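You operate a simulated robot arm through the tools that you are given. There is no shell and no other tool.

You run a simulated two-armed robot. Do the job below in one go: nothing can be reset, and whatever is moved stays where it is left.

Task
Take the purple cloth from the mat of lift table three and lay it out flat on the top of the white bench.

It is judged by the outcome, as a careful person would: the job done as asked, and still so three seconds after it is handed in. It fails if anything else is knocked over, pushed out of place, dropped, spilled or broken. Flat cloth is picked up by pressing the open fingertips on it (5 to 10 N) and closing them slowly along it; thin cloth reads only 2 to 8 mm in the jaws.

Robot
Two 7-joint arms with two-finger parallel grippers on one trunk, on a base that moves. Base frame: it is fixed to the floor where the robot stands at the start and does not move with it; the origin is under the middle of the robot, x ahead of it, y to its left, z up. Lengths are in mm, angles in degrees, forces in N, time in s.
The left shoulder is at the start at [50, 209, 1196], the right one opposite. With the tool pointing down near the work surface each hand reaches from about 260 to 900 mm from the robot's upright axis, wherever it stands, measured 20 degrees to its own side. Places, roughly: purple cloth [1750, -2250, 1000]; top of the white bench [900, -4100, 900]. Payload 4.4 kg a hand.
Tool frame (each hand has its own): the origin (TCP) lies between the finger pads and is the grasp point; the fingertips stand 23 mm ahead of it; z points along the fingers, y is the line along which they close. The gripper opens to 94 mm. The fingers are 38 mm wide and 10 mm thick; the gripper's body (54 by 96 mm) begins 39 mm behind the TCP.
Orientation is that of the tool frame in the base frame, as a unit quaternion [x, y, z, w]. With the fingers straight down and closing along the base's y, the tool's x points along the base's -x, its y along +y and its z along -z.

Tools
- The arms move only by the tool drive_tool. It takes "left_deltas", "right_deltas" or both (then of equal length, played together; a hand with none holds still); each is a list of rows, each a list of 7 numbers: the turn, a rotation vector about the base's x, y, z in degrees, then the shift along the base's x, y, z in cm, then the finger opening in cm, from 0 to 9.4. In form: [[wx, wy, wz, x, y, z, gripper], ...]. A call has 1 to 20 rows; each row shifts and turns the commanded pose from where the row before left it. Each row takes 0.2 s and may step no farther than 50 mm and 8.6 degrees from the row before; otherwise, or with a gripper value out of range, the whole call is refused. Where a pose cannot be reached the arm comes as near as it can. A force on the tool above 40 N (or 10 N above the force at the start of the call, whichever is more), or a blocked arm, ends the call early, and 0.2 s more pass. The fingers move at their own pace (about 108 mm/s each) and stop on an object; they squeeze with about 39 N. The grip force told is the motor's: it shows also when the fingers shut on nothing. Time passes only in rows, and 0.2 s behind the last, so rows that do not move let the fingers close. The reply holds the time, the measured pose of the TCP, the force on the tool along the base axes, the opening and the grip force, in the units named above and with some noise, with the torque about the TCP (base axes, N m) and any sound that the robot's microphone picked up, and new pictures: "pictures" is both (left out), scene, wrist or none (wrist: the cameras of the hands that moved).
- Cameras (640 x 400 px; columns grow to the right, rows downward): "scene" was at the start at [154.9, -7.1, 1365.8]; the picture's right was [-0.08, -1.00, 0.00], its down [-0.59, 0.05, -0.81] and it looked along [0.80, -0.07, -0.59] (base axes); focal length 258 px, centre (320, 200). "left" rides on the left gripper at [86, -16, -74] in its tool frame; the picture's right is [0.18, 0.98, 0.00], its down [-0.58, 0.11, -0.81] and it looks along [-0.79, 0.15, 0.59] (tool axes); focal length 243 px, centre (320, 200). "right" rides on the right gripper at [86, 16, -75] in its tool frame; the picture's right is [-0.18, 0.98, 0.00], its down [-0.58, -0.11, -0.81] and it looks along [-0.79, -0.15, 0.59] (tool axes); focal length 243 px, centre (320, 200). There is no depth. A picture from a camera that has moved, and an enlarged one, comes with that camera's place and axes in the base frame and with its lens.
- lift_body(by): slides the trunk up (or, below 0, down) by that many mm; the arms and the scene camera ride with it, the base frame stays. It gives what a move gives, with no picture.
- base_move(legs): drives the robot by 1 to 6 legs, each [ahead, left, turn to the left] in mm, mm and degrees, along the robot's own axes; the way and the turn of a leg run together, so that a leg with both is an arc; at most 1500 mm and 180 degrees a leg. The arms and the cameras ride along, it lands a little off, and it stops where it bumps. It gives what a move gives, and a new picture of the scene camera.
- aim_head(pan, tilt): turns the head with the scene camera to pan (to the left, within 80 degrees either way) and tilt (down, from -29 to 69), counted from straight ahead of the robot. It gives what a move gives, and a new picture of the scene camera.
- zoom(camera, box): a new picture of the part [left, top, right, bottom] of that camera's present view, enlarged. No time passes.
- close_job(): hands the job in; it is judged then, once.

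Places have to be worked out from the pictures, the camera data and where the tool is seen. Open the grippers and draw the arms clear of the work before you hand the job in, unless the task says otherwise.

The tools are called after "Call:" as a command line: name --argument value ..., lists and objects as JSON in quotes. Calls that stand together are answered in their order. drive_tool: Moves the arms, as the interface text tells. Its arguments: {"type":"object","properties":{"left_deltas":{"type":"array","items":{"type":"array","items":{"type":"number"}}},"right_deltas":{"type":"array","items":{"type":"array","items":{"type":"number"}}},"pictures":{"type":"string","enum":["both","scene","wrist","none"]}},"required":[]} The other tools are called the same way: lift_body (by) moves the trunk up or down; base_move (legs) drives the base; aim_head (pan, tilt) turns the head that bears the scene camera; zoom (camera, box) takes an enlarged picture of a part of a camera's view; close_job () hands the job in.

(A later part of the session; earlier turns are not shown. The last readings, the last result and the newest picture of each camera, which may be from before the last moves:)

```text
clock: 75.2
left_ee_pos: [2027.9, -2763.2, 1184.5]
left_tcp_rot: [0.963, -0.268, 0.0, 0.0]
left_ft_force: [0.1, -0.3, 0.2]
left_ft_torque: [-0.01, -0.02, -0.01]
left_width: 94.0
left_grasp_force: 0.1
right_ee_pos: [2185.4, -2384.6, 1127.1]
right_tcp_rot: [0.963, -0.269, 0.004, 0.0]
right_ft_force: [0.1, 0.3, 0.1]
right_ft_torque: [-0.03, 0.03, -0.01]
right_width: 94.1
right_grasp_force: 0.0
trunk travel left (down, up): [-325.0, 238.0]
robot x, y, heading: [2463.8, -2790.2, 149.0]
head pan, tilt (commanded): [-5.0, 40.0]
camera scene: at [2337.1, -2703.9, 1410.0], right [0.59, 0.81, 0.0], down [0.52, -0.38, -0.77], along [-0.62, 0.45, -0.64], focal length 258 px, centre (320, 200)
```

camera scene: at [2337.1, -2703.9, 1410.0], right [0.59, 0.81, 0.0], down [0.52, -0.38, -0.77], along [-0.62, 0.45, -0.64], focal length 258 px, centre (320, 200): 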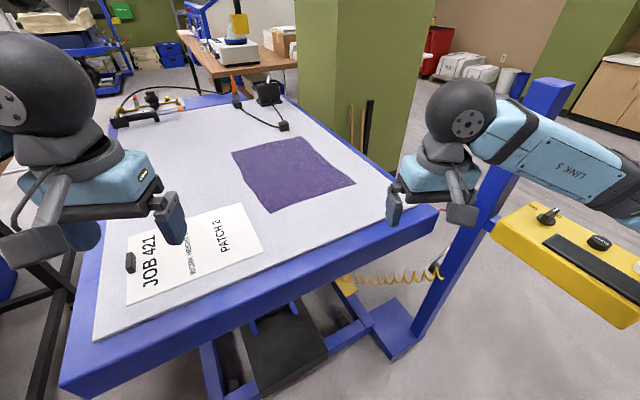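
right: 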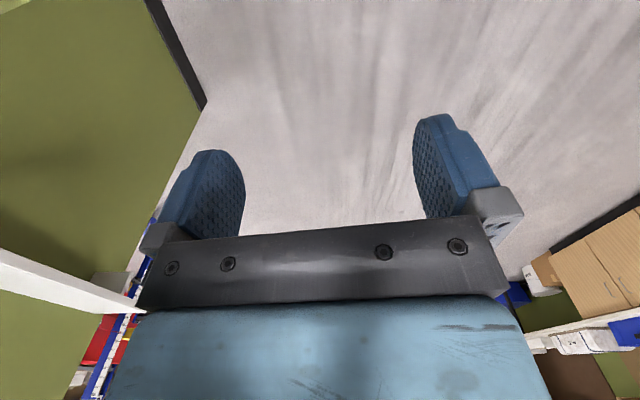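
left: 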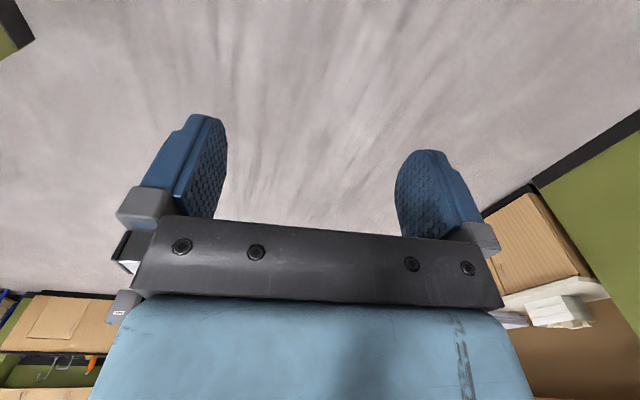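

The paper sheet "JOB 421 / PATCH 2" lies just beside the cloth's left-back corner, so the left hand must stay off it. I zoom in on the cloth.

Call:
zoom --camera "scene" --box '[200, 110, 400, 235]'

```text
3.20 times, centred on (300, 172) of scene
camera zoom: at [2337.1, -2703.9, 1410.0], right [0.59, 0.81, 0.0], down [0.52, -0.38, -0.77], along [-0.62, 0.45, -0.64], focal length 826 px, centre (384, 288)
```

zoom: 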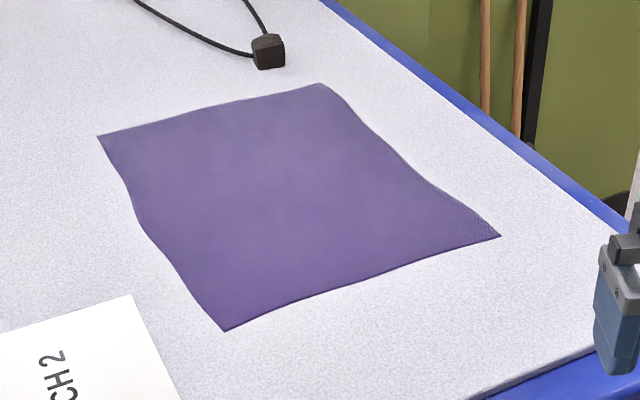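

Measured with z=920: cloth corners left-front (1869,-2220), left-back (1830,-2507), right-front (1481,-2182), right-back (1439,-2471); the paper edge is ~55 mm beyond the back edge. I move both hands to hover above the left short edge (right hand near the front corner, left near the back corner), turning the jaws to close along the cloth's length.

Call:
drive_tool --left_deltas '[[0, 0, -6.44, -2.33, 2.91, -1.24, 6], [0, 0, -6.44, -2.33, 2.91, -1.24, 6], [0, 0, -6.44, -2.33, 2.91, -1.24, 6], [0, 0, -6.44, -2.33, 2.91, -1.24, 6], [0, 0, -6.44, -2.33, 2.91, -1.24, 6], [0, 0, -6.44, -2.33, 2.91, -1.24, 6]]' --right_deltas '[[0, 0, -6.44, -3.6, 1.39, -0.67, 6], [0, 0, -6.44, -3.6, 1.39, -0.67, 6], [0, 0, -6.44, -3.6, 1.39, -0.67, 6], [0, 0, -6.44, -3.6, 1.39, -0.67, 6], [0, 0, -6.44, -3.6, 1.39, -0.67, 6], [0, 0, -6.44, -3.6, 1.39, -0.67, 6]]' --pictures "scene"

```text
clock: 76.6
left_ee_pos: [1886.3, -2589.1, 1108.7]
left_tcp_rot: [0.821, -0.572, 0.001, 0.0]
left_ft_force: [-0.1, -0.4, -0.7]
left_ft_torque: [-0.02, -0.04, 0.01]
left_width: 59.9
left_grasp_force: 0.1
right_ee_pos: [1967.4, -2301.1, 1085.6]
right_tcp_rot: [0.82, -0.573, 0.005, 0.001]
right_ft_force: [-0.4, -0.3, -0.1]
right_ft_torque: [-0.02, -0.03, -0.01]
right_width: 59.7
right_grasp_force: 0.0
trunk travel left (down, up): [-325.0, 238.0]
robot x, y, heading: [2464.5, -2785.6, 149.1]
head pan, tilt (commanded): [-5.0, 40.0]
camera scene: at [2335.2, -2702.8, 1409.6], right [0.59, 0.81, 0.0], down [0.52, -0.38, -0.76], along [-0.62, 0.45, -0.64], focal length 258 px, centre (320, 200)
```

scene: 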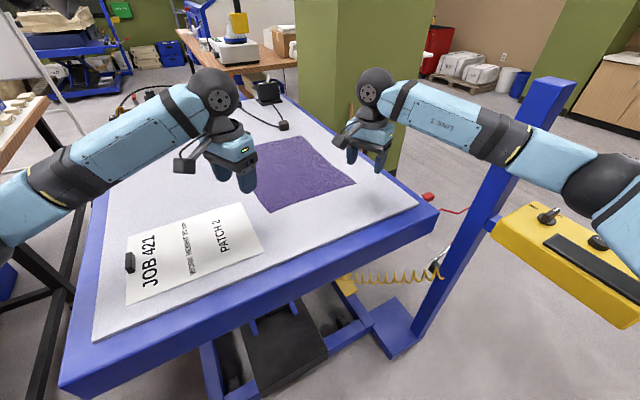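

Both arms move freely with no contact; the right forearm clears the post. I finish the approach to hover.

Call:
drive_tool --left_deltas '[[0, 0, -6.44, -2.3, 2.9, -1.24, 6], [0, 0, -6.44, -2.3, 2.9, -1.24, 6], [0, 0, -6.44, -2.3, 2.9, -1.24, 6], [0, 0, -6.44, -2.3, 2.9, -1.24, 6]]' --right_deltas '[[0, 0, -6.44, -3.56, 1.37, -0.67, 6], [0, 0, -6.44, -3.56, 1.37, -0.67, 6], [0, 0, -6.44, -3.56, 1.37, -0.67, 6], [0, 0, -6.44, -3.56, 1.37, -0.67, 6]]' --pictures "both"

```text
clock: 77.6
left_ee_pos: [1796.4, -2472.8, 1061.3]
left_tcp_rot: [-0.672, 0.74, -0.001, 0.001]
left_ft_force: [-0.2, -0.1, 0.0]
left_ft_torque: [0.0, -0.06, -0.01]
left_width: 59.9
left_grasp_force: 0.0
right_ee_pos: [1825.2, -2246.1, 1060.0]
right_tcp_rot: [-0.672, 0.741, -0.004, -0.002]
right_ft_force: [0.0, 0.2, 0.2]
right_ft_torque: [-0.02, -0.02, 0.0]
right_width: 60.1
right_grasp_force: 0.1
trunk travel left (down, up): [-325.0, 238.0]
robot x, y, heading: [2465.7, -2790.7, 149.0]
head pan, tilt (commanded): [-5.0, 40.0]
camera scene: at [2335.2, -2703.5, 1409.7], right [0.59, 0.81, 0.0], down [0.52, -0.38, -0.77], along [-0.62, 0.45, -0.64], focal length 258 px, centre (320, 200)
camera right: at [1801.0, -2330.6, 1133.6], right [-0.96, 0.28, 0.0], down [0.17, 0.57, 0.8], along [0.23, 0.77, -0.6], focal length 243 px, centre (320, 200)
camera left: at [1802.5, -2561.3, 1136.2], right [-1.0, -0.09, 0.0], down [-0.05, 0.59, 0.81], along [-0.07, 0.8, -0.59], focal length 243 px, centre (320, 200)
```

scene: 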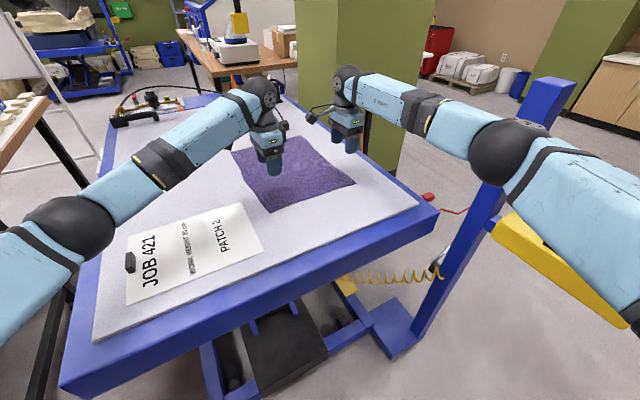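
right: 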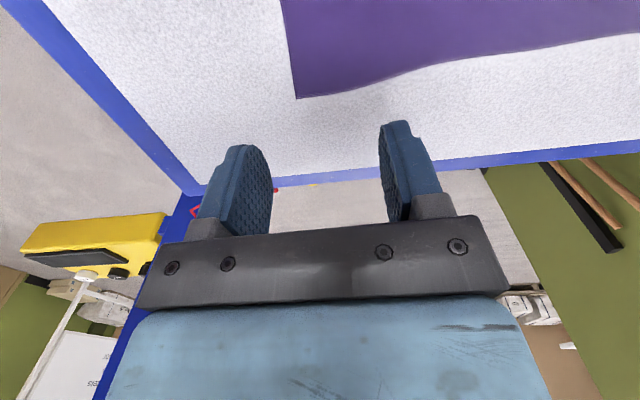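
left: 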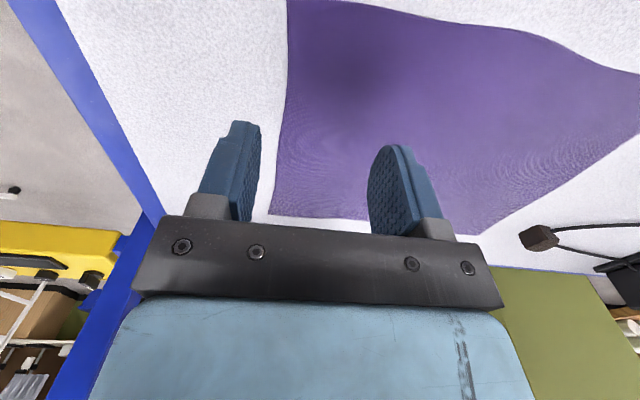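

The wrist views show the cloth edge ~12 mm further from the robot than thought, with the mat nearer z≈912. I correct the lateral position and descend to about 20 mm above the cloth.

Call:
drive_tool --left_deltas '[[0, 0, 0, -0.6, 0.2, -3.5, 6], [0, 0, 0, -0.6, 0.2, -3.5, 6], [0, 0, 0, -0.6, 0.1, -3.0, 6]]' --right_deltas '[[0, 0, 0, -0.6, 0.4, -3.5, 6], [0, 0, 0, -0.6, 0.3, -3.5, 6], [0, 0, 0, -0.5, 0.3, -3.0, 6]]' --pictures "both"

```text
clock: 78.4
left_ee_pos: [1777.6, -2470.2, 958.4]
left_tcp_rot: [-0.673, 0.74, 0.0, -0.001]
left_ft_force: [0.1, -0.5, -0.1]
left_ft_torque: [-0.01, -0.01, 0.0]
left_width: 59.9
left_grasp_force: 0.0
right_ee_pos: [1810.3, -2236.9, 957.5]
right_tcp_rot: [-0.672, 0.741, -0.003, -0.002]
right_ft_force: [-0.3, 0.1, -0.3]
right_ft_torque: [-0.02, 0.01, 0.0]
right_width: 60.0
right_grasp_force: 0.1
trunk travel left (down, up): [-325.0, 238.0]
robot x, y, heading: [2462.0, -2787.6, 149.0]
head pan, tilt (commanded): [-5.0, 40.0]
camera scene: at [2335.7, -2703.9, 1409.9], right [0.59, 0.81, 0.0], down [0.52, -0.38, -0.77], along [-0.62, 0.45, -0.64], focal length 258 px, centre (320, 200)
camera right: at [1786.1, -2321.1, 1032.4], right [-0.96, 0.28, 0.0], down [0.16, 0.57, 0.8], along [0.23, 0.77, -0.6], focal length 243 px, centre (320, 200)
camera left: at [1784.3, -2557.1, 1034.1], right [-1.0, -0.09, 0.0], down [-0.05, 0.59, 0.81], along [-0.07, 0.8, -0.59], focal length 243 px, centre (320, 200)
```

scene: 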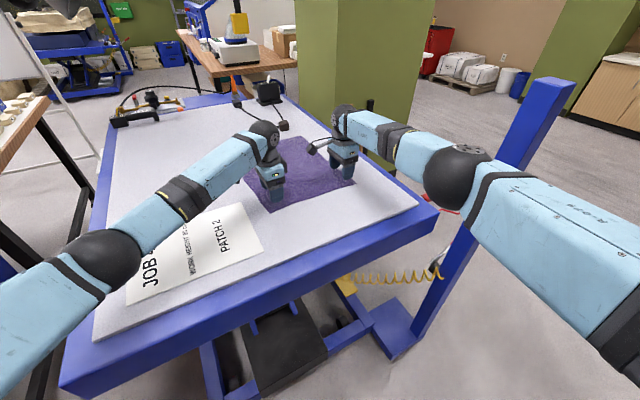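
right: 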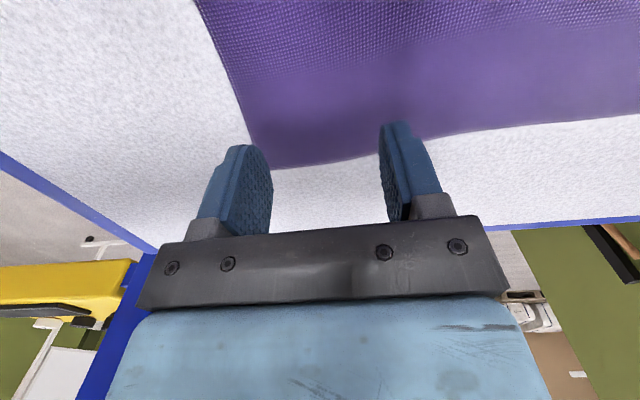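
left: 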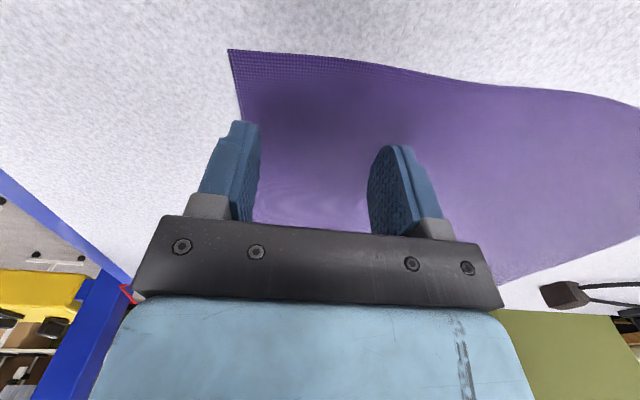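

Fingers are properly over the cloth: left ~48 mm in from the short edge and 29 mm from the corner, right ~43 mm in. I descend slowly toward contact (expected at TCP z≈937).

Call:
drive_tool --left_deltas '[[0, 0, 0, 0, 0, -1.0, 6], [0, 0, 0, 0, 0, -0.5, 6], [0, 0, 0, 0, 0, -0.2, 6]]' --right_deltas '[[0, 0, 0, -0.2, 0, -1.0, 6], [0, 0, 0, -0.1, 0, -0.5, 6], [0, 0, 0, 0, 0, -0.2, 6]]' --pictures "none"

```text
clock: 79.2
left_ee_pos: [1778.4, -2467.1, 941.5]
left_tcp_rot: [-0.673, 0.74, -0.001, -0.001]
left_ft_force: [-0.5, 0.7, 0.7]
left_ft_torque: [-0.02, 0.0, 0.01]
left_width: 60.2
left_grasp_force: 0.0
right_ee_pos: [1810.7, -2236.7, 941.7]
right_tcp_rot: [-0.671, 0.741, -0.001, -0.002]
right_ft_force: [-0.3, 0.1, 0.5]
right_ft_torque: [-0.05, 0.0, 0.0]
right_width: 59.8
right_grasp_force: 0.0
trunk travel left (down, up): [-325.0, 238.0]
robot x, y, heading: [2461.9, -2783.8, 148.9]
head pan, tilt (commanded): [-5.0, 40.0]
```

No contact yet at TCP z≈941.6. I go down in 1 mm steps.

Call:
drive_tool --left_deltas '[[0, 0, 0, 0, 0, -0.1, 6], [0, 0, 0, 0, 0, -0.1, 6], [0, 0, 0, 0, 0, -0.1, 6]]' --right_deltas '[[0, 0, 0, 0, 0, -0.1, 6], [0, 0, 0, 0, 0, -0.1, 6], [0, 0, 0, 0, 0, -0.1, 6]]' --pictures "wrist"

```text
clock: 80.0
left_ee_pos: [1778.1, -2467.0, 938.9]
left_tcp_rot: [-0.673, 0.74, -0.001, 0.0]
left_ft_force: [0.4, -0.5, 0.8]
left_ft_torque: [-0.03, -0.05, -0.03]
left_width: 60.1
left_grasp_force: 0.1
right_ee_pos: [1810.3, -2238.0, 940.0]
right_tcp_rot: [-0.671, 0.741, -0.002, -0.002]
right_ft_force: [-0.8, -0.8, 0.5]
right_ft_torque: [0.0, 0.0, -0.01]
right_width: 60.0
right_grasp_force: 0.1
trunk travel left (down, up): [-325.0, 238.0]
robot x, y, heading: [2459.5, -2790.4, 148.9]
head pan, tilt (commanded): [-5.0, 40.0]
camera right: at [1786.4, -2320.7, 1014.2], right [-0.96, 0.28, 0.0], down [0.17, 0.57, 0.8], along [0.23, 0.77, -0.6], focal length 243 px, centre (320, 200)
camera left: at [1784.7, -2555.2, 1015.1], right [-1.0, -0.09, 0.0], down [-0.05, 0.59, 0.81], along [-0.07, 0.8, -0.59], focal length 243 px, centre (320, 200)
```

right: 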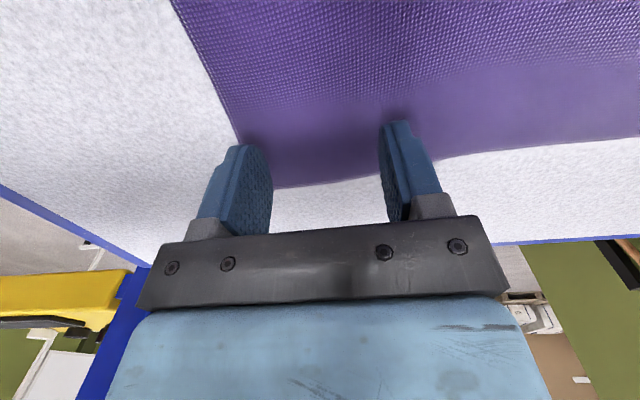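
left: 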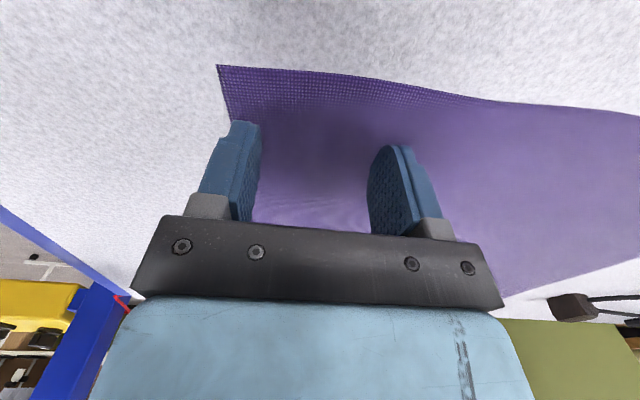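

Still no contact force; shadows show the tips just above the cloth. I continue down in 1 mm steps.

Call:
drive_tool --left_deltas '[[0, 0, 0, 0, 0, -0.1, 6], [0, 0, 0, 0, 0, -0.1, 6], [0, 0, 0, 0, 0, -0.1, 6]]' --right_deltas '[[0, 0, 0, 0, 0, -0.1, 6], [0, 0, 0, 0, 0, -0.1, 6], [0, 0, 0, 0, 0, -0.1, 6]]' --pictures "none"

```text
clock: 80.8
left_ee_pos: [1777.2, -2466.8, 935.6]
left_tcp_rot: [-0.673, 0.74, 0.0, -0.001]
left_ft_force: [-0.4, 0.3, 0.3]
left_ft_torque: [0.05, -0.03, -0.03]
left_width: 60.2
left_grasp_force: 0.0
right_ee_pos: [1809.7, -2236.9, 935.9]
right_tcp_rot: [-0.671, 0.741, -0.003, -0.002]
right_ft_force: [0.0, -0.3, 0.6]
right_ft_torque: [0.0, -0.01, 0.01]
right_width: 60.0
right_grasp_force: 0.1
trunk travel left (down, up): [-325.0, 238.0]
robot x, y, heading: [2463.2, -2790.0, 149.1]
head pan, tilt (commanded): [-5.0, 40.0]
```

No contact yet at z≈935.7. I keep stepping down 1 mm at a time.

Call:
drive_tool --left_deltas '[[0, 0, 0, 0, 0, -0.1, 6], [0, 0, 0, 0, 0, -0.1, 6], [0, 0, 0, 0, 0, -0.1, 6]]' --right_deltas '[[0, 0, 0, 0, 0, -0.1, 6], [0, 0, 0, 0, 0, -0.1, 6], [0, 0, 0, 0, 0, -0.1, 6]]' --pictures "none"

```text
clock: 81.6
left_ee_pos: [1777.6, -2466.7, 937.1]
left_tcp_rot: [-0.672, 0.74, 0.002, -0.001]
left_ft_force: [-2.5, 1.6, 13.4]
left_ft_torque: [-0.1, -0.41, -0.04]
left_width: 59.3
left_grasp_force: 0.1
right_ee_pos: [1812.0, -2239.1, 937.8]
right_tcp_rot: [-0.672, 0.741, -0.001, -0.003]
right_ft_force: [-0.4, 0.5, -1.4]
right_ft_torque: [0.02, 0.02, -0.04]
right_width: 60.0
right_grasp_force: 0.0
right hand out of reach, approached as far as the arm can: row 2
trunk travel left (down, up): [-325.0, 238.0]
robot x, y, heading: [2462.8, -2785.6, 148.8]
head pan, tilt (commanded): [-5.0, 40.0]
```

The left hand touches (13 N, so the cloth surface is at ~z 913) but the right arm is at its reach limit. I raise both hands 200 mm, then lower the trunk 160 mm to gain low reach.

Call:
drive_tool --left_deltas '[[0, 0, 0, 0, 0, 4, 6], [0, 0, 0, 0, 0, 4, 6], [0, 0, 0, 0, 0, 4, 6], [0, 0, 0, 0, 0, 4, 6], [0, 0, 0, 0, 0, 4.2, 6]]' --right_deltas '[[0, 0, 0, 0, 0, 4, 6], [0, 0, 0, 0, 0, 4, 6], [0, 0, 0, 0, 0, 4, 6], [0, 0, 0, 0, 0, 4, 6], [0, 0, 0, 0, 0, 4, 6]]' --pictures "none"

Call:
lift_body --by -160

Call:
aim_head --pan -10 --tilt 40

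```text
clock: 82.8
left_ee_pos: [1777.5, -2467.3, 1136.1]
left_tcp_rot: [-0.673, 0.74, 0.0, 0.0]
left_ft_force: [-0.2, -0.3, 0.5]
left_ft_torque: [0.02, 0.03, -0.02]
left_width: 59.8
left_grasp_force: 0.2
right_ee_pos: [1812.7, -2238.6, 1135.9]
right_tcp_rot: [-0.672, 0.741, -0.001, -0.002]
right_ft_force: [-0.1, -0.3, 0.7]
right_ft_torque: [0.02, 0.0, 0.01]
right_width: 60.0
right_grasp_force: 0.0
trunk travel left (down, up): [-325.0, 238.0]
robot x, y, heading: [2462.3, -2790.0, 149.0]
head pan, tilt (commanded): [-5.0, 40.0]
```

```text
clock: 84.6
left_ee_pos: [1776.0, -2465.9, 980.8]
left_tcp_rot: [-0.674, 0.739, 0.003, -0.001]
left_ft_force: [-0.4, -0.5, 0.2]
left_ft_torque: [-0.01, 0.01, 0.01]
left_width: 60.2
left_grasp_force: 0.1
right_ee_pos: [1812.8, -2235.6, 976.9]
right_tcp_rot: [-0.671, 0.741, -0.002, -0.003]
right_ft_force: [-0.7, 1.7, -0.3]
right_ft_torque: [-0.01, 0.02, 0.03]
right_width: 59.9
right_grasp_force: 0.1
trunk travel left (down, up): [-165.0, 398.0]
robot x, y, heading: [2461.5, -2791.2, 148.9]
head pan, tilt (commanded): [-5.0, 40.0]
```

```text
clock: 85.2
left_ee_pos: [1776.0, -2466.4, 980.4]
left_tcp_rot: [-0.673, 0.739, 0.004, -0.002]
left_ft_force: [-0.5, -0.4, 0.2]
left_ft_torque: [0.01, -0.03, -0.04]
left_width: 60.1
left_grasp_force: 0.0
right_ee_pos: [1813.8, -2236.7, 976.7]
right_tcp_rot: [-0.672, 0.741, -0.002, -0.003]
right_ft_force: [0.1, 0.4, 0.1]
right_ft_torque: [-0.02, -0.02, 0.01]
right_width: 60.0
right_grasp_force: 0.1
trunk travel left (down, up): [-165.0, 398.0]
robot x, y, heading: [2462.8, -2790.9, 149.1]
head pan, tilt (commanded): [-10.0, 40.0]
camera scene: at [2343.6, -2698.2, 1250.7], right [0.66, 0.75, 0.0], down [0.48, -0.42, -0.77], along [-0.58, 0.5, -0.64], focal length 258 px, centre (320, 200)
```

scene: 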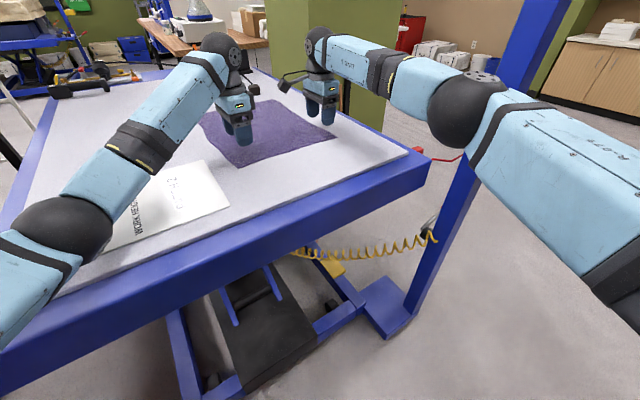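

The right arm's limit is horizontal, so a small turn of the base to the left (+11°) balances both arms' reach. I raise hands and trunk first, then turn.

Call:
lift_body --by 130

Call:
base_move --legs '[[20, 0, 11]]'

```text
clock: 86.8
left_ee_pos: [1775.4, -2465.0, 1103.4]
left_tcp_rot: [-0.673, 0.74, 0.001, 0.0]
left_ft_force: [-1.1, -0.2, -0.8]
left_ft_torque: [-0.01, -0.03, 0.0]
left_width: 60.1
left_grasp_force: 0.0
right_ee_pos: [1811.1, -2237.2, 1105.7]
right_tcp_rot: [-0.671, 0.741, -0.003, -0.002]
right_ft_force: [0.0, 0.6, 0.1]
right_ft_torque: [0.01, -0.01, 0.02]
right_width: 60.1
right_grasp_force: 0.0
trunk travel left (down, up): [-295.0, 268.0]
robot x, y, heading: [2463.9, -2788.0, 149.0]
head pan, tilt (commanded): [-10.0, 40.0]
```

```text
clock: 88.0
left_ee_pos: [1709.9, -2593.2, 1103.4]
left_tcp_rot: [0.74, -0.673, 0.0, 0.0]
left_ft_force: [0.2, -0.5, -0.2]
left_ft_torque: [-0.01, -0.02, -0.03]
left_width: 59.7
left_grasp_force: 0.2
right_ee_pos: [1701.4, -2361.5, 1106.4]
right_tcp_rot: [0.739, -0.674, 0.003, 0.002]
right_ft_force: [0.0, -0.7, 0.6]
right_ft_torque: [-0.02, 0.01, 0.0]
right_width: 60.3
right_grasp_force: 0.1
trunk travel left (down, up): [-295.0, 268.0]
robot x, y, heading: [2443.7, -2775.9, 159.8]
head pan, tilt (commanded): [-10.0, 40.0]
camera scene: at [2308.6, -2714.1, 1380.0], right [0.5, 0.86, 0.0], down [0.56, -0.32, -0.77], along [-0.66, 0.39, -0.64], focal length 258 px, centre (320, 200)
```

scene: 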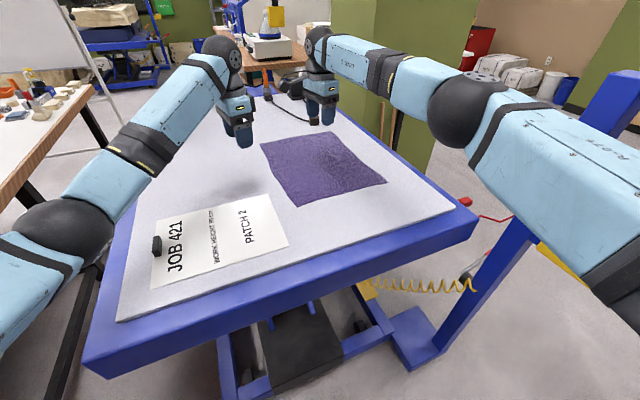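

Cloth and paper are undisturbed, and the base is now at (2444,-2776) heading 160°. I bring the hands back over the corners and realign the jaws (-12°), down to ~20 mm above the cloth.

Call:
drive_tool --left_deltas '[[0, 0, -3, 1.75, 3.08, -2.5, 6], [0, 0, -3, 1.75, 3.08, -2.5, 6], [0, 0, -3, 1.75, 3.08, -2.5, 6], [0, 0, -3, 1.75, 3.08, -2.5, 6], [0, 0, 0, 0, 0, -4.5, 6]]' --right_deltas '[[0, 0, -3, 2.63, 3.08, -2.5, 6], [0, 0, -3, 2.63, 3.08, -2.5, 6], [0, 0, -3, 2.63, 3.08, -2.5, 6], [0, 0, -3, 2.63, 3.08, -2.5, 6], [0, 0, 0, 0, 0, -4.7, 6]]' --pictures "both"

```text
clock: 89.2
left_ee_pos: [1777.0, -2472.1, 956.5]
left_tcp_rot: [-0.665, 0.746, -0.002, 0.001]
left_ft_force: [0.2, 0.1, -1.3]
left_ft_torque: [0.01, -0.04, -0.02]
left_width: 60.0
left_grasp_force: 0.0
right_ee_pos: [1805.4, -2239.0, 959.3]
right_tcp_rot: [-0.664, 0.748, -0.003, -0.002]
right_ft_force: [-0.6, 0.2, 0.0]
right_ft_torque: [0.0, -0.05, 0.0]
right_width: 59.8
right_grasp_force: 0.1
trunk travel left (down, up): [-295.0, 268.0]
robot x, y, heading: [2444.2, -2777.1, 160.1]
head pan, tilt (commanded): [-10.0, 40.0]
camera scene: at [2305.8, -2714.3, 1379.7], right [0.5, 0.86, 0.0], down [0.56, -0.32, -0.76], along [-0.66, 0.38, -0.64], focal length 258 px, centre (320, 200)
camera right: at [1779.7, -2323.2, 1033.9], right [-0.95, 0.3, 0.0], down [0.18, 0.57, 0.8], along [0.24, 0.77, -0.6], focal length 243 px, centre (320, 200)
camera left: at [1781.9, -2560.0, 1031.4], right [-1.0, -0.07, 0.0], down [-0.04, 0.59, 0.81], along [-0.06, 0.8, -0.59], focal length 243 px, centre (320, 200)
```

scene: 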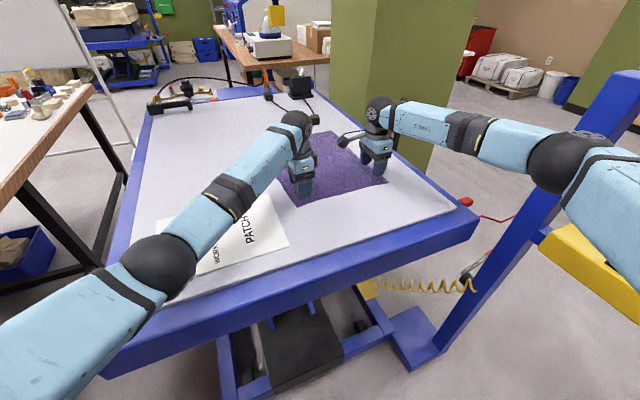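
right: 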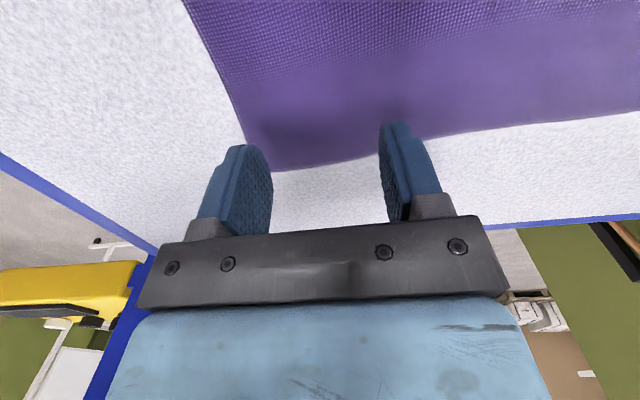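
left: 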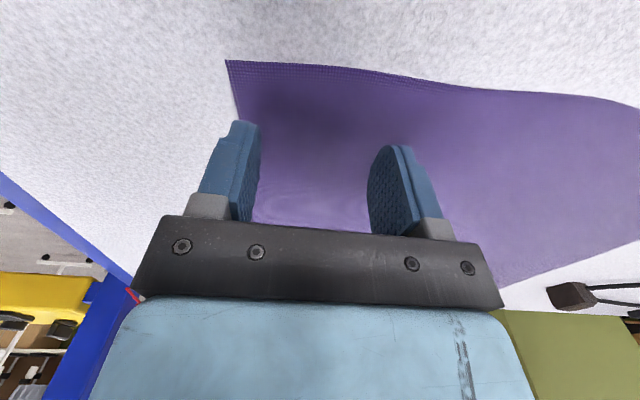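

Positions are right. I descend toward contact, stepping finely at the end.

Call:
drive_tool --left_deltas '[[0, 0, 0, 0, 0, -1.0, 6], [0, 0, 0, 0, 0, -0.6, 6], [0, 0, 0, 0, 0, -0.2, 6], [0, 0, 0, 0, 0, -0.1, 6]]' --right_deltas '[[0, 0, 0, 0, 0, -1.2, 6], [0, 0, 0, 0, 0, -0.6, 6], [0, 0, 0, 0, 0, -0.2, 6], [0, 0, 0, 0, 0, -0.1, 6]]' --pictures "none"

```text
clock: 90.2
left_ee_pos: [1777.6, -2470.9, 940.1]
left_tcp_rot: [-0.665, 0.747, 0.0, 0.0]
left_ft_force: [-0.7, -0.4, -0.3]
left_ft_torque: [0.04, 0.0, -0.03]
left_width: 60.0
left_grasp_force: 0.1
right_ee_pos: [1807.4, -2237.4, 936.3]
right_tcp_rot: [-0.663, 0.748, -0.002, -0.003]
right_ft_force: [0.7, 0.1, -0.5]
right_ft_torque: [-0.01, -0.02, -0.03]
right_width: 59.8
right_grasp_force: 0.0
trunk travel left (down, up): [-295.0, 268.0]
robot x, y, heading: [2446.2, -2777.5, 159.6]
head pan, tilt (commanded): [-10.0, 40.0]
```

No contact yet on either. I step further: left 4 mm, right 2 mm in small steps.

Call:
drive_tool --left_deltas '[[0, 0, 0, 0, 0, -0.15, 6], [0, 0, 0, 0, 0, -0.1, 6], [0, 0, 0, 0, 0, 0, 6]]' --right_deltas '[[0, 0, 0, 0, 0, -0.1, 6], [0, 0, 0, 0, 0, -0.1, 6], [0, 0, 0, 0, 0, 0, 6]]' --pictures "none"

```text
clock: 91.0
left_ee_pos: [1781.0, -2469.7, 939.0]
left_tcp_rot: [-0.665, 0.747, 0.001, 0.0]
left_ft_force: [-0.2, -1.1, -0.1]
left_ft_torque: [-0.01, -0.02, -0.02]
left_width: 59.8
left_grasp_force: 0.1
right_ee_pos: [1807.0, -2237.3, 936.1]
right_tcp_rot: [-0.664, 0.748, -0.003, -0.002]
right_ft_force: [2.1, 1.0, 5.1]
right_ft_torque: [0.05, -0.11, 0.0]
right_width: 59.9
right_grasp_force: 0.1
trunk travel left (down, up): [-295.0, 268.0]
robot x, y, heading: [2446.4, -2779.3, 160.0]
head pan, tilt (commanded): [-10.0, 40.0]
```

The right fingertips now press with ~5 N; the left is about 3 mm short. I lower only the left.

Call:
drive_tool --left_deltas '[[0, 0, 0, 0, 0, -0.1, 6], [0, 0, 0, 0, 0, -0.1, 6], [0, 0, 0, 0, 0, 0, 6]]' --pictures "none"

```text
clock: 91.8
left_ee_pos: [1779.2, -2468.9, 937.0]
left_tcp_rot: [-0.666, 0.746, 0.001, -0.001]
left_ft_force: [-0.2, 0.2, -0.3]
left_ft_torque: [0.02, 0.0, -0.03]
left_width: 60.1
left_grasp_force: 0.1
right_ee_pos: [1805.6, -2237.0, 936.5]
right_tcp_rot: [-0.664, 0.748, -0.001, -0.003]
right_ft_force: [-0.2, 2.3, 8.1]
right_ft_torque: [0.16, -0.14, 0.01]
right_width: 60.0
right_grasp_force: 0.2
trunk travel left (down, up): [-295.0, 268.0]
robot x, y, heading: [2444.2, -2778.4, 159.9]
head pan, tilt (commanded): [-10.0, 40.0]
```

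Right holds ~8 N; the left is still just off the cloth. I lower the left another 2 mm.

Call:
drive_tool --left_deltas '[[0, 0, 0, 0, 0, -0.1, 6], [0, 0, 0, 0, 0, -0.1, 6], [0, 0, 0, 0, 0, 0, 6]]' --pictures "none"

```text
clock: 92.6
left_ee_pos: [1780.2, -2468.4, 935.9]
left_tcp_rot: [-0.666, 0.746, 0.002, 0.0]
left_ft_force: [-1.2, -0.3, 12.9]
left_ft_torque: [-0.12, -0.39, -0.03]
left_width: 59.8
left_grasp_force: 0.1
right_ee_pos: [1808.0, -2237.2, 936.8]
right_tcp_rot: [-0.664, 0.748, -0.002, -0.001]
right_ft_force: [-1.5, 3.1, 4.4]
right_ft_torque: [0.05, -0.01, 0.02]
right_width: 59.6
right_grasp_force: 0.0
trunk travel left (down, up): [-295.0, 268.0]
robot x, y, heading: [2441.3, -2780.0, 160.0]
head pan, tilt (commanded): [-10.0, 40.0]
```

Left presses 13 N, right ~4.5 N. I even them out (left up 0.5 mm, right down 0.5 mm) and close both grippers slowly along the cloth.

Call:
drive_tool --left_deltas '[[0, 0, 0, 0, 0, -0.0, 6.0], [0, 0, 0, 0, 0, -0.0, 5.6], [0, 0, 0, 0, 0, 0, 5.2], [0, 0, 0, 0, 0, 0, 4.8], [0, 0, 0, 0, 0, 0, 4.4], [0, 0, 0, 0, 0, 0, 4.0], [0, 0, 0, 0, 0, 0, 3.6], [0, 0, 0, 0, 0, 0, 3.2]]' --right_deltas '[[0, 0, 0, 0, 0, -0.07, 6.0], [0, 0, 0, 0, 0, 0, 5.6], [0, 0, 0, 0, 0, 0, 5.2], [0, 0, 0, 0, 0, 0, 4.8], [0, 0, 0, 0, 0, 0, 4.4], [0, 0, 0, 0, 0, 0, 4.0], [0, 0, 0, 0, 0, 0, 3.6], [0, 0, 0, 0, 0, 0, 3.2]]' --pictures "both"

```text
clock: 94.4
left_ee_pos: [1781.4, -2469.0, 936.9]
left_tcp_rot: [-0.665, 0.747, 0.002, -0.001]
left_ft_force: [3.1, 4.4, 16.6]
left_ft_torque: [0.03, -0.35, 0.05]
left_width: 32.3
left_grasp_force: 0.7
right_ee_pos: [1808.4, -2236.3, 935.1]
right_tcp_rot: [-0.664, 0.747, -0.001, -0.002]
right_ft_force: [0.6, -0.7, 4.4]
right_ft_torque: [0.08, -0.04, 0.0]
right_width: 31.3
right_grasp_force: 0.1
trunk travel left (down, up): [-295.0, 268.0]
robot x, y, heading: [2444.7, -2782.1, 159.9]
head pan, tilt (commanded): [-10.0, 40.0]
camera scene: at [2311.3, -2714.7, 1380.4], right [0.5, 0.86, 0.0], down [0.55, -0.32, -0.77], along [-0.66, 0.39, -0.64], focal length 258 px, centre (320, 200)
camera right: at [1782.2, -2320.7, 1010.8], right [-0.95, 0.3, 0.0], down [0.18, 0.57, 0.8], along [0.24, 0.77, -0.6], focal length 243 px, centre (320, 200)
camera left: at [1786.6, -2557.4, 1011.8], right [-1.0, -0.07, 0.0], down [-0.04, 0.59, 0.81], along [-0.06, 0.8, -0.59], focal length 243 px, centre (320, 200)
```

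scene: 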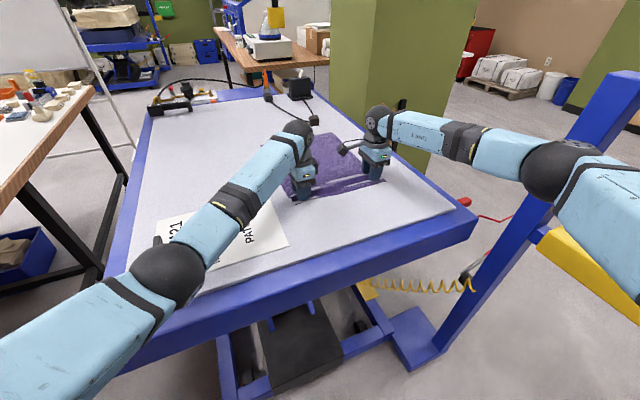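
right: 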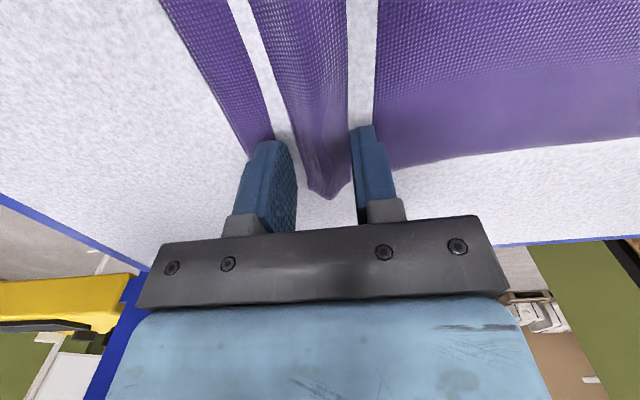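
left: 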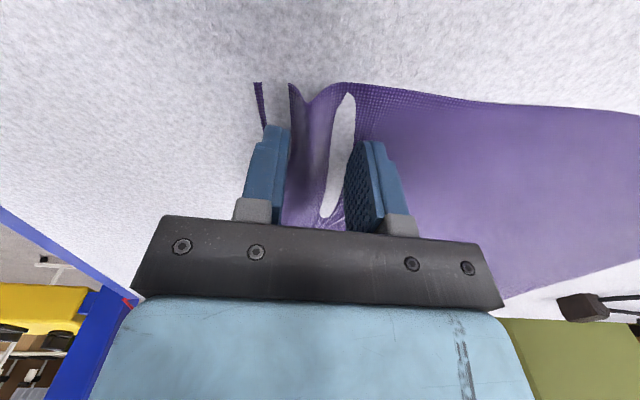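

Ridges are forming between the fingers of both hands. I keep closing slowly until the jaws stop on the fold.

Call:
drive_tool --left_deltas '[[0, 0, 0, 0, 0, 0.03, 2.8], [0, 0, 0, 0, 0, 0, 2.4], [0, 0, 0, 0, 0, 0, 2.0], [0, 0, 0, 0, 0, 0, 1.6], [0, 0, 0, 0, 0, 0, 1.2], [0, 0, 0, 0, 0, 0, 0.8], [0, 0, 0, 0, 0, 0, 0.4], [0, 0, 0, 0, 0, 0, 0], [0, 0, 0, 0, 0, 0, 0], [0, 0, 0, 0, 0, 0, 0]]' --right_deltas '[[0, 0, 0, 0, 0, -0.03, 2.8], [0, 0, 0, 0, 0, 0, 2.4], [0, 0, 0, 0, 0, 0, 2.0], [0, 0, 0, 0, 0, 0, 1.6], [0, 0, 0, 0, 0, 0, 1.2], [0, 0, 0, 0, 0, 0, 0.8], [0, 0, 0, 0, 0, 0, 0.4], [0, 0, 0, 0, 0, 0, 0], [0, 0, 0, 0, 0, 0, 0], [0, 0, 0, 0, 0, 0, 0]]' --pictures "both"

```text
clock: 96.6
left_ee_pos: [1782.3, -2469.4, 937.0]
left_tcp_rot: [-0.666, 0.746, 0.001, -0.001]
left_ft_force: [6.7, -1.0, 10.3]
left_ft_torque: [-0.06, -0.17, 0.03]
left_width: 2.2
left_grasp_force: 38.7
right_ee_pos: [1808.6, -2237.8, 935.5]
right_tcp_rot: [-0.664, 0.747, -0.001, -0.002]
right_ft_force: [-1.5, -0.6, 6.7]
right_ft_torque: [0.08, 0.01, 0.01]
right_width: 2.0
right_grasp_force: 39.1
trunk travel left (down, up): [-295.0, 268.0]
robot x, y, heading: [2445.0, -2778.4, 159.8]
head pan, tilt (commanded): [-10.0, 40.0]
camera scene: at [2311.4, -2715.1, 1380.4], right [0.5, 0.86, 0.0], down [0.55, -0.32, -0.77], along [-0.66, 0.39, -0.64], focal length 258 px, centre (320, 200)
camera right: at [1782.2, -2321.0, 1010.8], right [-0.95, 0.3, 0.0], down [0.18, 0.57, 0.8], along [0.24, 0.77, -0.6], focal length 243 px, centre (320, 200)
camera left: at [1786.7, -2557.8, 1011.8], right [-1.0, -0.07, 0.0], down [-0.04, 0.59, 0.81], along [-0.06, 0.8, -0.59], focal length 243 px, centre (320, 200)
```

scene: 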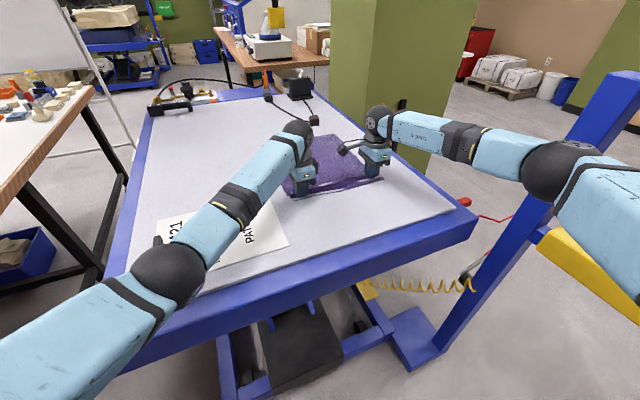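
right: 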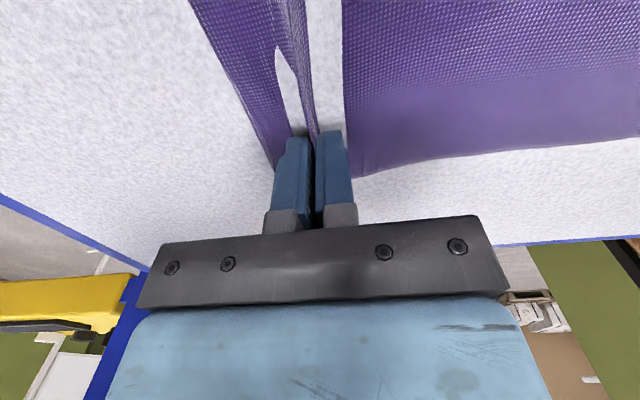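
left: 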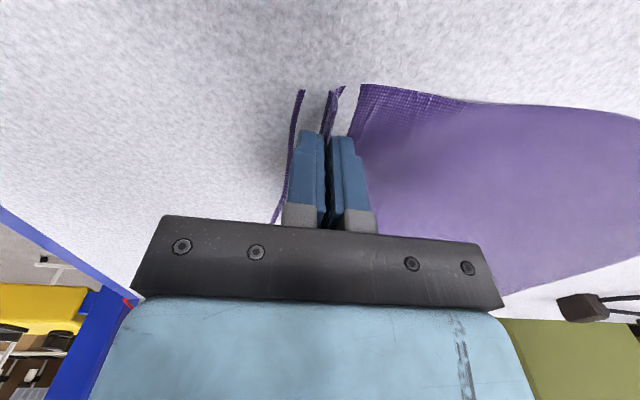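

Both jaws stopped at ~2 mm with 39 N, consistent with cloth in the jaws. I lift both hands 80 mm slowly and check.

Call:
drive_tool --left_deltas '[[0, 0, 0, 0, 0, 1, 0], [0, 0, 0, 0, 0, 2, 0], [0, 0, 0, 0, 0, 2.5, 0], [0, 0, 0, 0, 0, 2.5, 0]]' --right_deltas '[[0, 0, 0, 0, 0, 1, 0], [0, 0, 0, 0, 0, 2, 0], [0, 0, 0, 0, 0, 2.5, 0], [0, 0, 0, 0, 0, 2.5, 0]]' --pictures "both"

```text
clock: 97.6
left_ee_pos: [1780.9, -2469.1, 1015.0]
left_tcp_rot: [-0.665, 0.747, 0.001, -0.001]
left_ft_force: [-0.3, -0.1, 0.2]
left_ft_torque: [0.0, -0.03, -0.01]
left_width: 2.4
left_grasp_force: 39.6
right_ee_pos: [1805.7, -2237.6, 1016.4]
right_tcp_rot: [-0.664, 0.748, -0.001, -0.001]
right_ft_force: [0.3, 0.1, 0.5]
right_ft_torque: [0.02, -0.02, 0.0]
right_width: 2.0
right_grasp_force: 38.9
trunk travel left (down, up): [-295.0, 268.0]
robot x, y, heading: [2444.6, -2780.0, 159.9]
head pan, tilt (commanded): [-10.0, 40.0]
camera scene: at [2309.7, -2714.4, 1380.1], right [0.5, 0.86, 0.0], down [0.55, -0.32, -0.77], along [-0.66, 0.39, -0.64], focal length 258 px, centre (320, 200)
camera right: at [1780.3, -2320.9, 1090.3], right [-0.95, 0.3, 0.0], down [0.18, 0.57, 0.8], along [0.24, 0.77, -0.6], focal length 243 px, centre (320, 200)
camera left: at [1785.9, -2557.1, 1091.0], right [-1.0, -0.07, 0.0], down [-0.04, 0.59, 0.81], along [-0.06, 0.8, -0.59], focal length 243 px, centre (320, 200)
```

scene: 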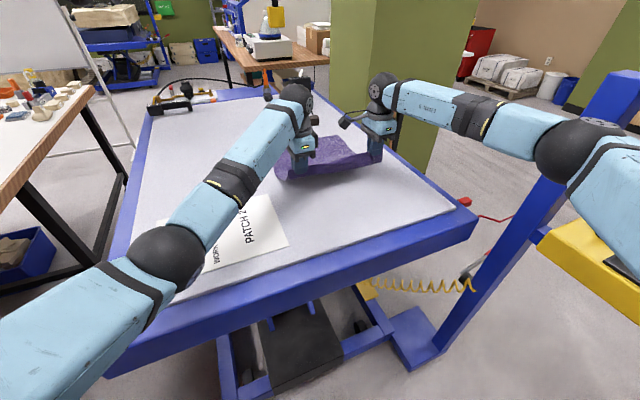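
right: 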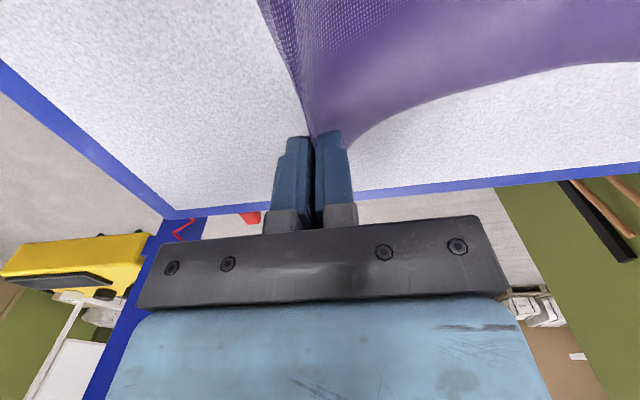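
left: 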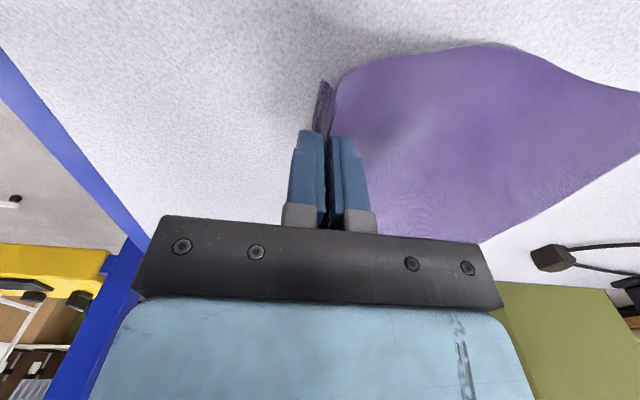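

Both corners are held and the cloth lifts with them. I raise the trunk 260 mm so the cloth peels straight up off the mat without dragging toward the paper.

Call:
lift_body --by 260

Call:
aim_head --pan -10 --tilt 45

```text
clock: 100.2
left_ee_pos: [1780.3, -2467.6, 1274.0]
left_tcp_rot: [-0.665, 0.747, 0.0, 0.001]
left_ft_force: [-1.0, -0.5, -0.9]
left_ft_torque: [0.01, 0.01, 0.04]
left_width: 2.0
left_grasp_force: 39.1
right_ee_pos: [1805.0, -2236.4, 1274.4]
right_tcp_rot: [-0.664, 0.748, -0.003, -0.003]
right_ft_force: [0.2, -0.6, 0.0]
right_ft_torque: [-0.04, 0.02, 0.02]
right_width: 2.0
right_grasp_force: 39.3
trunk travel left (down, up): [-555.0, 8.0]
robot x, y, heading: [2444.1, -2781.6, 160.0]
head pan, tilt (commanded): [-10.0, 40.0]
```

```text
clock: 100.9
left_ee_pos: [1780.5, -2467.4, 1273.6]
left_tcp_rot: [-0.665, 0.747, 0.0, 0.0]
left_ft_force: [-0.8, -0.1, -0.2]
left_ft_torque: [-0.02, -0.04, 0.01]
left_width: 2.1
left_grasp_force: 39.1
right_ee_pos: [1805.8, -2236.3, 1273.8]
right_tcp_rot: [-0.664, 0.748, -0.002, -0.003]
right_ft_force: [0.7, -0.8, -0.2]
right_ft_torque: [0.01, 0.01, -0.03]
right_width: 2.2
right_grasp_force: 39.2
trunk travel left (down, up): [-555.0, 8.0]
robot x, y, heading: [2444.3, -2782.2, 159.8]
head pan, tilt (commanded): [-10.0, 45.0]
camera scene: at [2311.8, -2715.6, 1632.7], right [0.5, 0.86, 0.0], down [0.61, -0.36, -0.71], along [-0.61, 0.36, -0.71], focal length 258 px, centre (320, 200)
```

scene: 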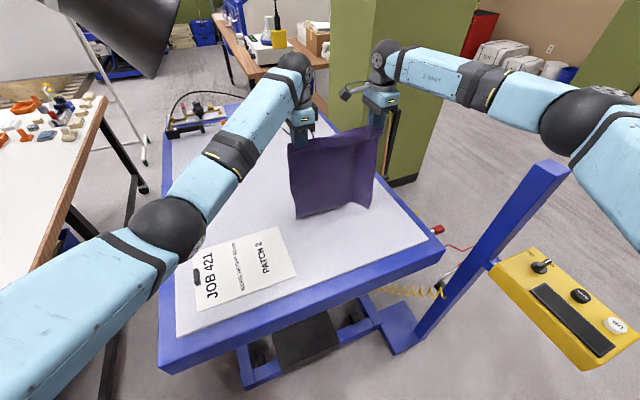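

The cloth hangs cleanly as a sheet from both hands, clear of the mat. I raise the hands 60 mm and draw them toward the robot before turning.

Call:
drive_tool --left_deltas '[[0, 0, 0, 0, 0, 2, 0], [0, 0, 0, 0, 0, 2, 0], [0, 0, 0, 1, 0, 2, 0], [0, 0, 0, 3, 0, 0, 0], [0, 0, 0, 3, -0.5, 0, 0], [0, 0, 0, 3, -0.5, 0, 0], [0, 0, 0, 3, -0.5, 0, 0], [0, 0, 0, 2, -0.5, 0, 0]]' --right_deltas '[[0, 0, 0, 0, 0, 2, 0], [0, 0, 0, 0, 0, 2, 0], [0, 0, 0, 1, 0, 2, 0], [0, 0, 0, 3, 0, 0, 0], [0, 0, 0, 3, -0.5, 0, 0], [0, 0, 0, 3, -0.5, 0, 0], [0, 0, 0, 3, -0.5, 0, 0], [0, 0, 0, 2, -0.5, 0, 0]]' --pictures "scene"

```text
clock: 102.7
left_ee_pos: [1931.0, -2490.5, 1334.7]
left_tcp_rot: [-0.665, 0.747, 0.0, 0.0]
left_ft_force: [0.6, 1.7, -0.7]
left_ft_torque: [0.02, 0.05, -0.01]
left_width: 2.1
left_grasp_force: 38.6
right_ee_pos: [1958.9, -2257.7, 1334.8]
right_tcp_rot: [-0.664, 0.748, -0.003, -0.002]
right_ft_force: [-1.0, -0.7, -0.6]
right_ft_torque: [-0.02, 0.01, 0.03]
right_width: 2.0
right_grasp_force: 39.5
trunk travel left (down, up): [-555.0, 8.0]
robot x, y, heading: [2445.6, -2778.8, 160.0]
head pan, tilt (commanded): [-10.0, 45.0]
camera scene: at [2313.0, -2715.9, 1632.9], right [0.5, 0.86, 0.0], down [0.61, -0.36, -0.71], along [-0.61, 0.36, -0.71], focal length 258 px, centre (320, 200)
```

scene: 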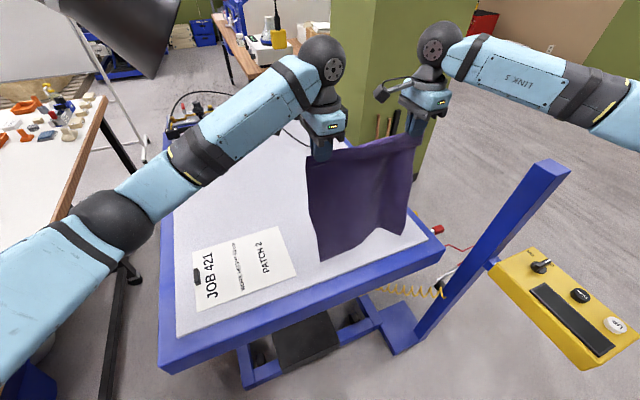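

The sheet hangs clear. I turn the base left 27° to face the bench end (hands sweep over table 3 with ~60 mm clearance under the cloth), then look.

Call:
base_move --legs '[[0, 0, 27]]'

Call:
aim_head --pan 30 --tilt 40

```text
clock: 104.4
left_ee_pos: [1854.0, -2752.0, 1334.5]
left_tcp_rot: [0.82, -0.573, 0.001, 0.001]
left_ft_force: [-0.1, 1.4, -0.4]
left_ft_torque: [0.01, 0.0, -0.04]
left_width: 1.9
left_grasp_force: 38.9
right_ee_pos: [1773.7, -2531.7, 1333.9]
right_tcp_rot: [0.818, -0.575, 0.003, 0.001]
right_ft_force: [0.4, -1.1, 0.6]
right_ft_torque: [-0.05, 0.0, -0.02]
right_width: 2.2
right_grasp_force: 38.9
trunk travel left (down, up): [-555.0, 8.0]
robot x, y, heading: [2444.7, -2779.3, -173.4]
head pan, tilt (commanded): [-10.0, 45.0]
camera scene: at [2297.4, -2781.6, 1632.7], right [0.06, 1.0, 0.0], down [0.71, -0.04, -0.71], along [-0.71, 0.04, -0.71], focal length 258 px, centre (320, 200)
```

scene: 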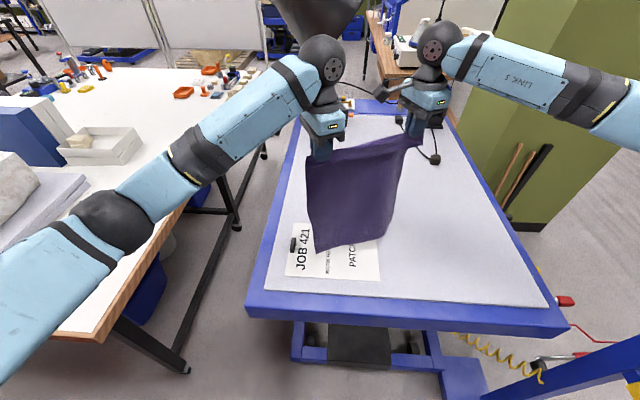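

```text
clock: 105.5
left_ee_pos: [1854.4, -2752.2, 1334.1]
left_tcp_rot: [0.819, -0.574, 0.001, 0.0]
left_ft_force: [-0.2, 1.5, 0.5]
left_ft_torque: [0.03, 0.02, -0.04]
left_width: 2.1
left_grasp_force: 39.4
right_ee_pos: [1773.7, -2532.2, 1334.4]
right_tcp_rot: [0.818, -0.575, 0.003, 0.002]
right_ft_force: [1.3, -1.3, 0.2]
right_ft_torque: [-0.04, -0.01, -0.01]
right_width: 1.8
right_grasp_force: 39.3
trunk travel left (down, up): [-555.0, 8.0]
robot x, y, heading: [2444.1, -2777.4, -173.4]
head pan, tilt (commanded): [30.0, 40.0]
camera scene: at [2310.1, -2837.4, 1640.0], right [-0.59, 0.81, 0.0], down [0.52, 0.38, -0.77], along [-0.62, -0.45, -0.64], focal length 258 px, centre (320, 200)
```

scene: 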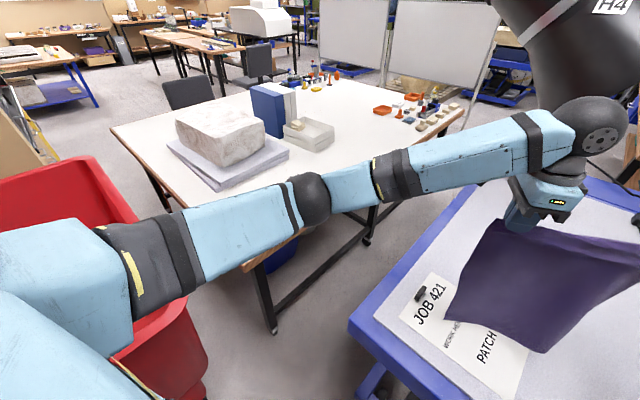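

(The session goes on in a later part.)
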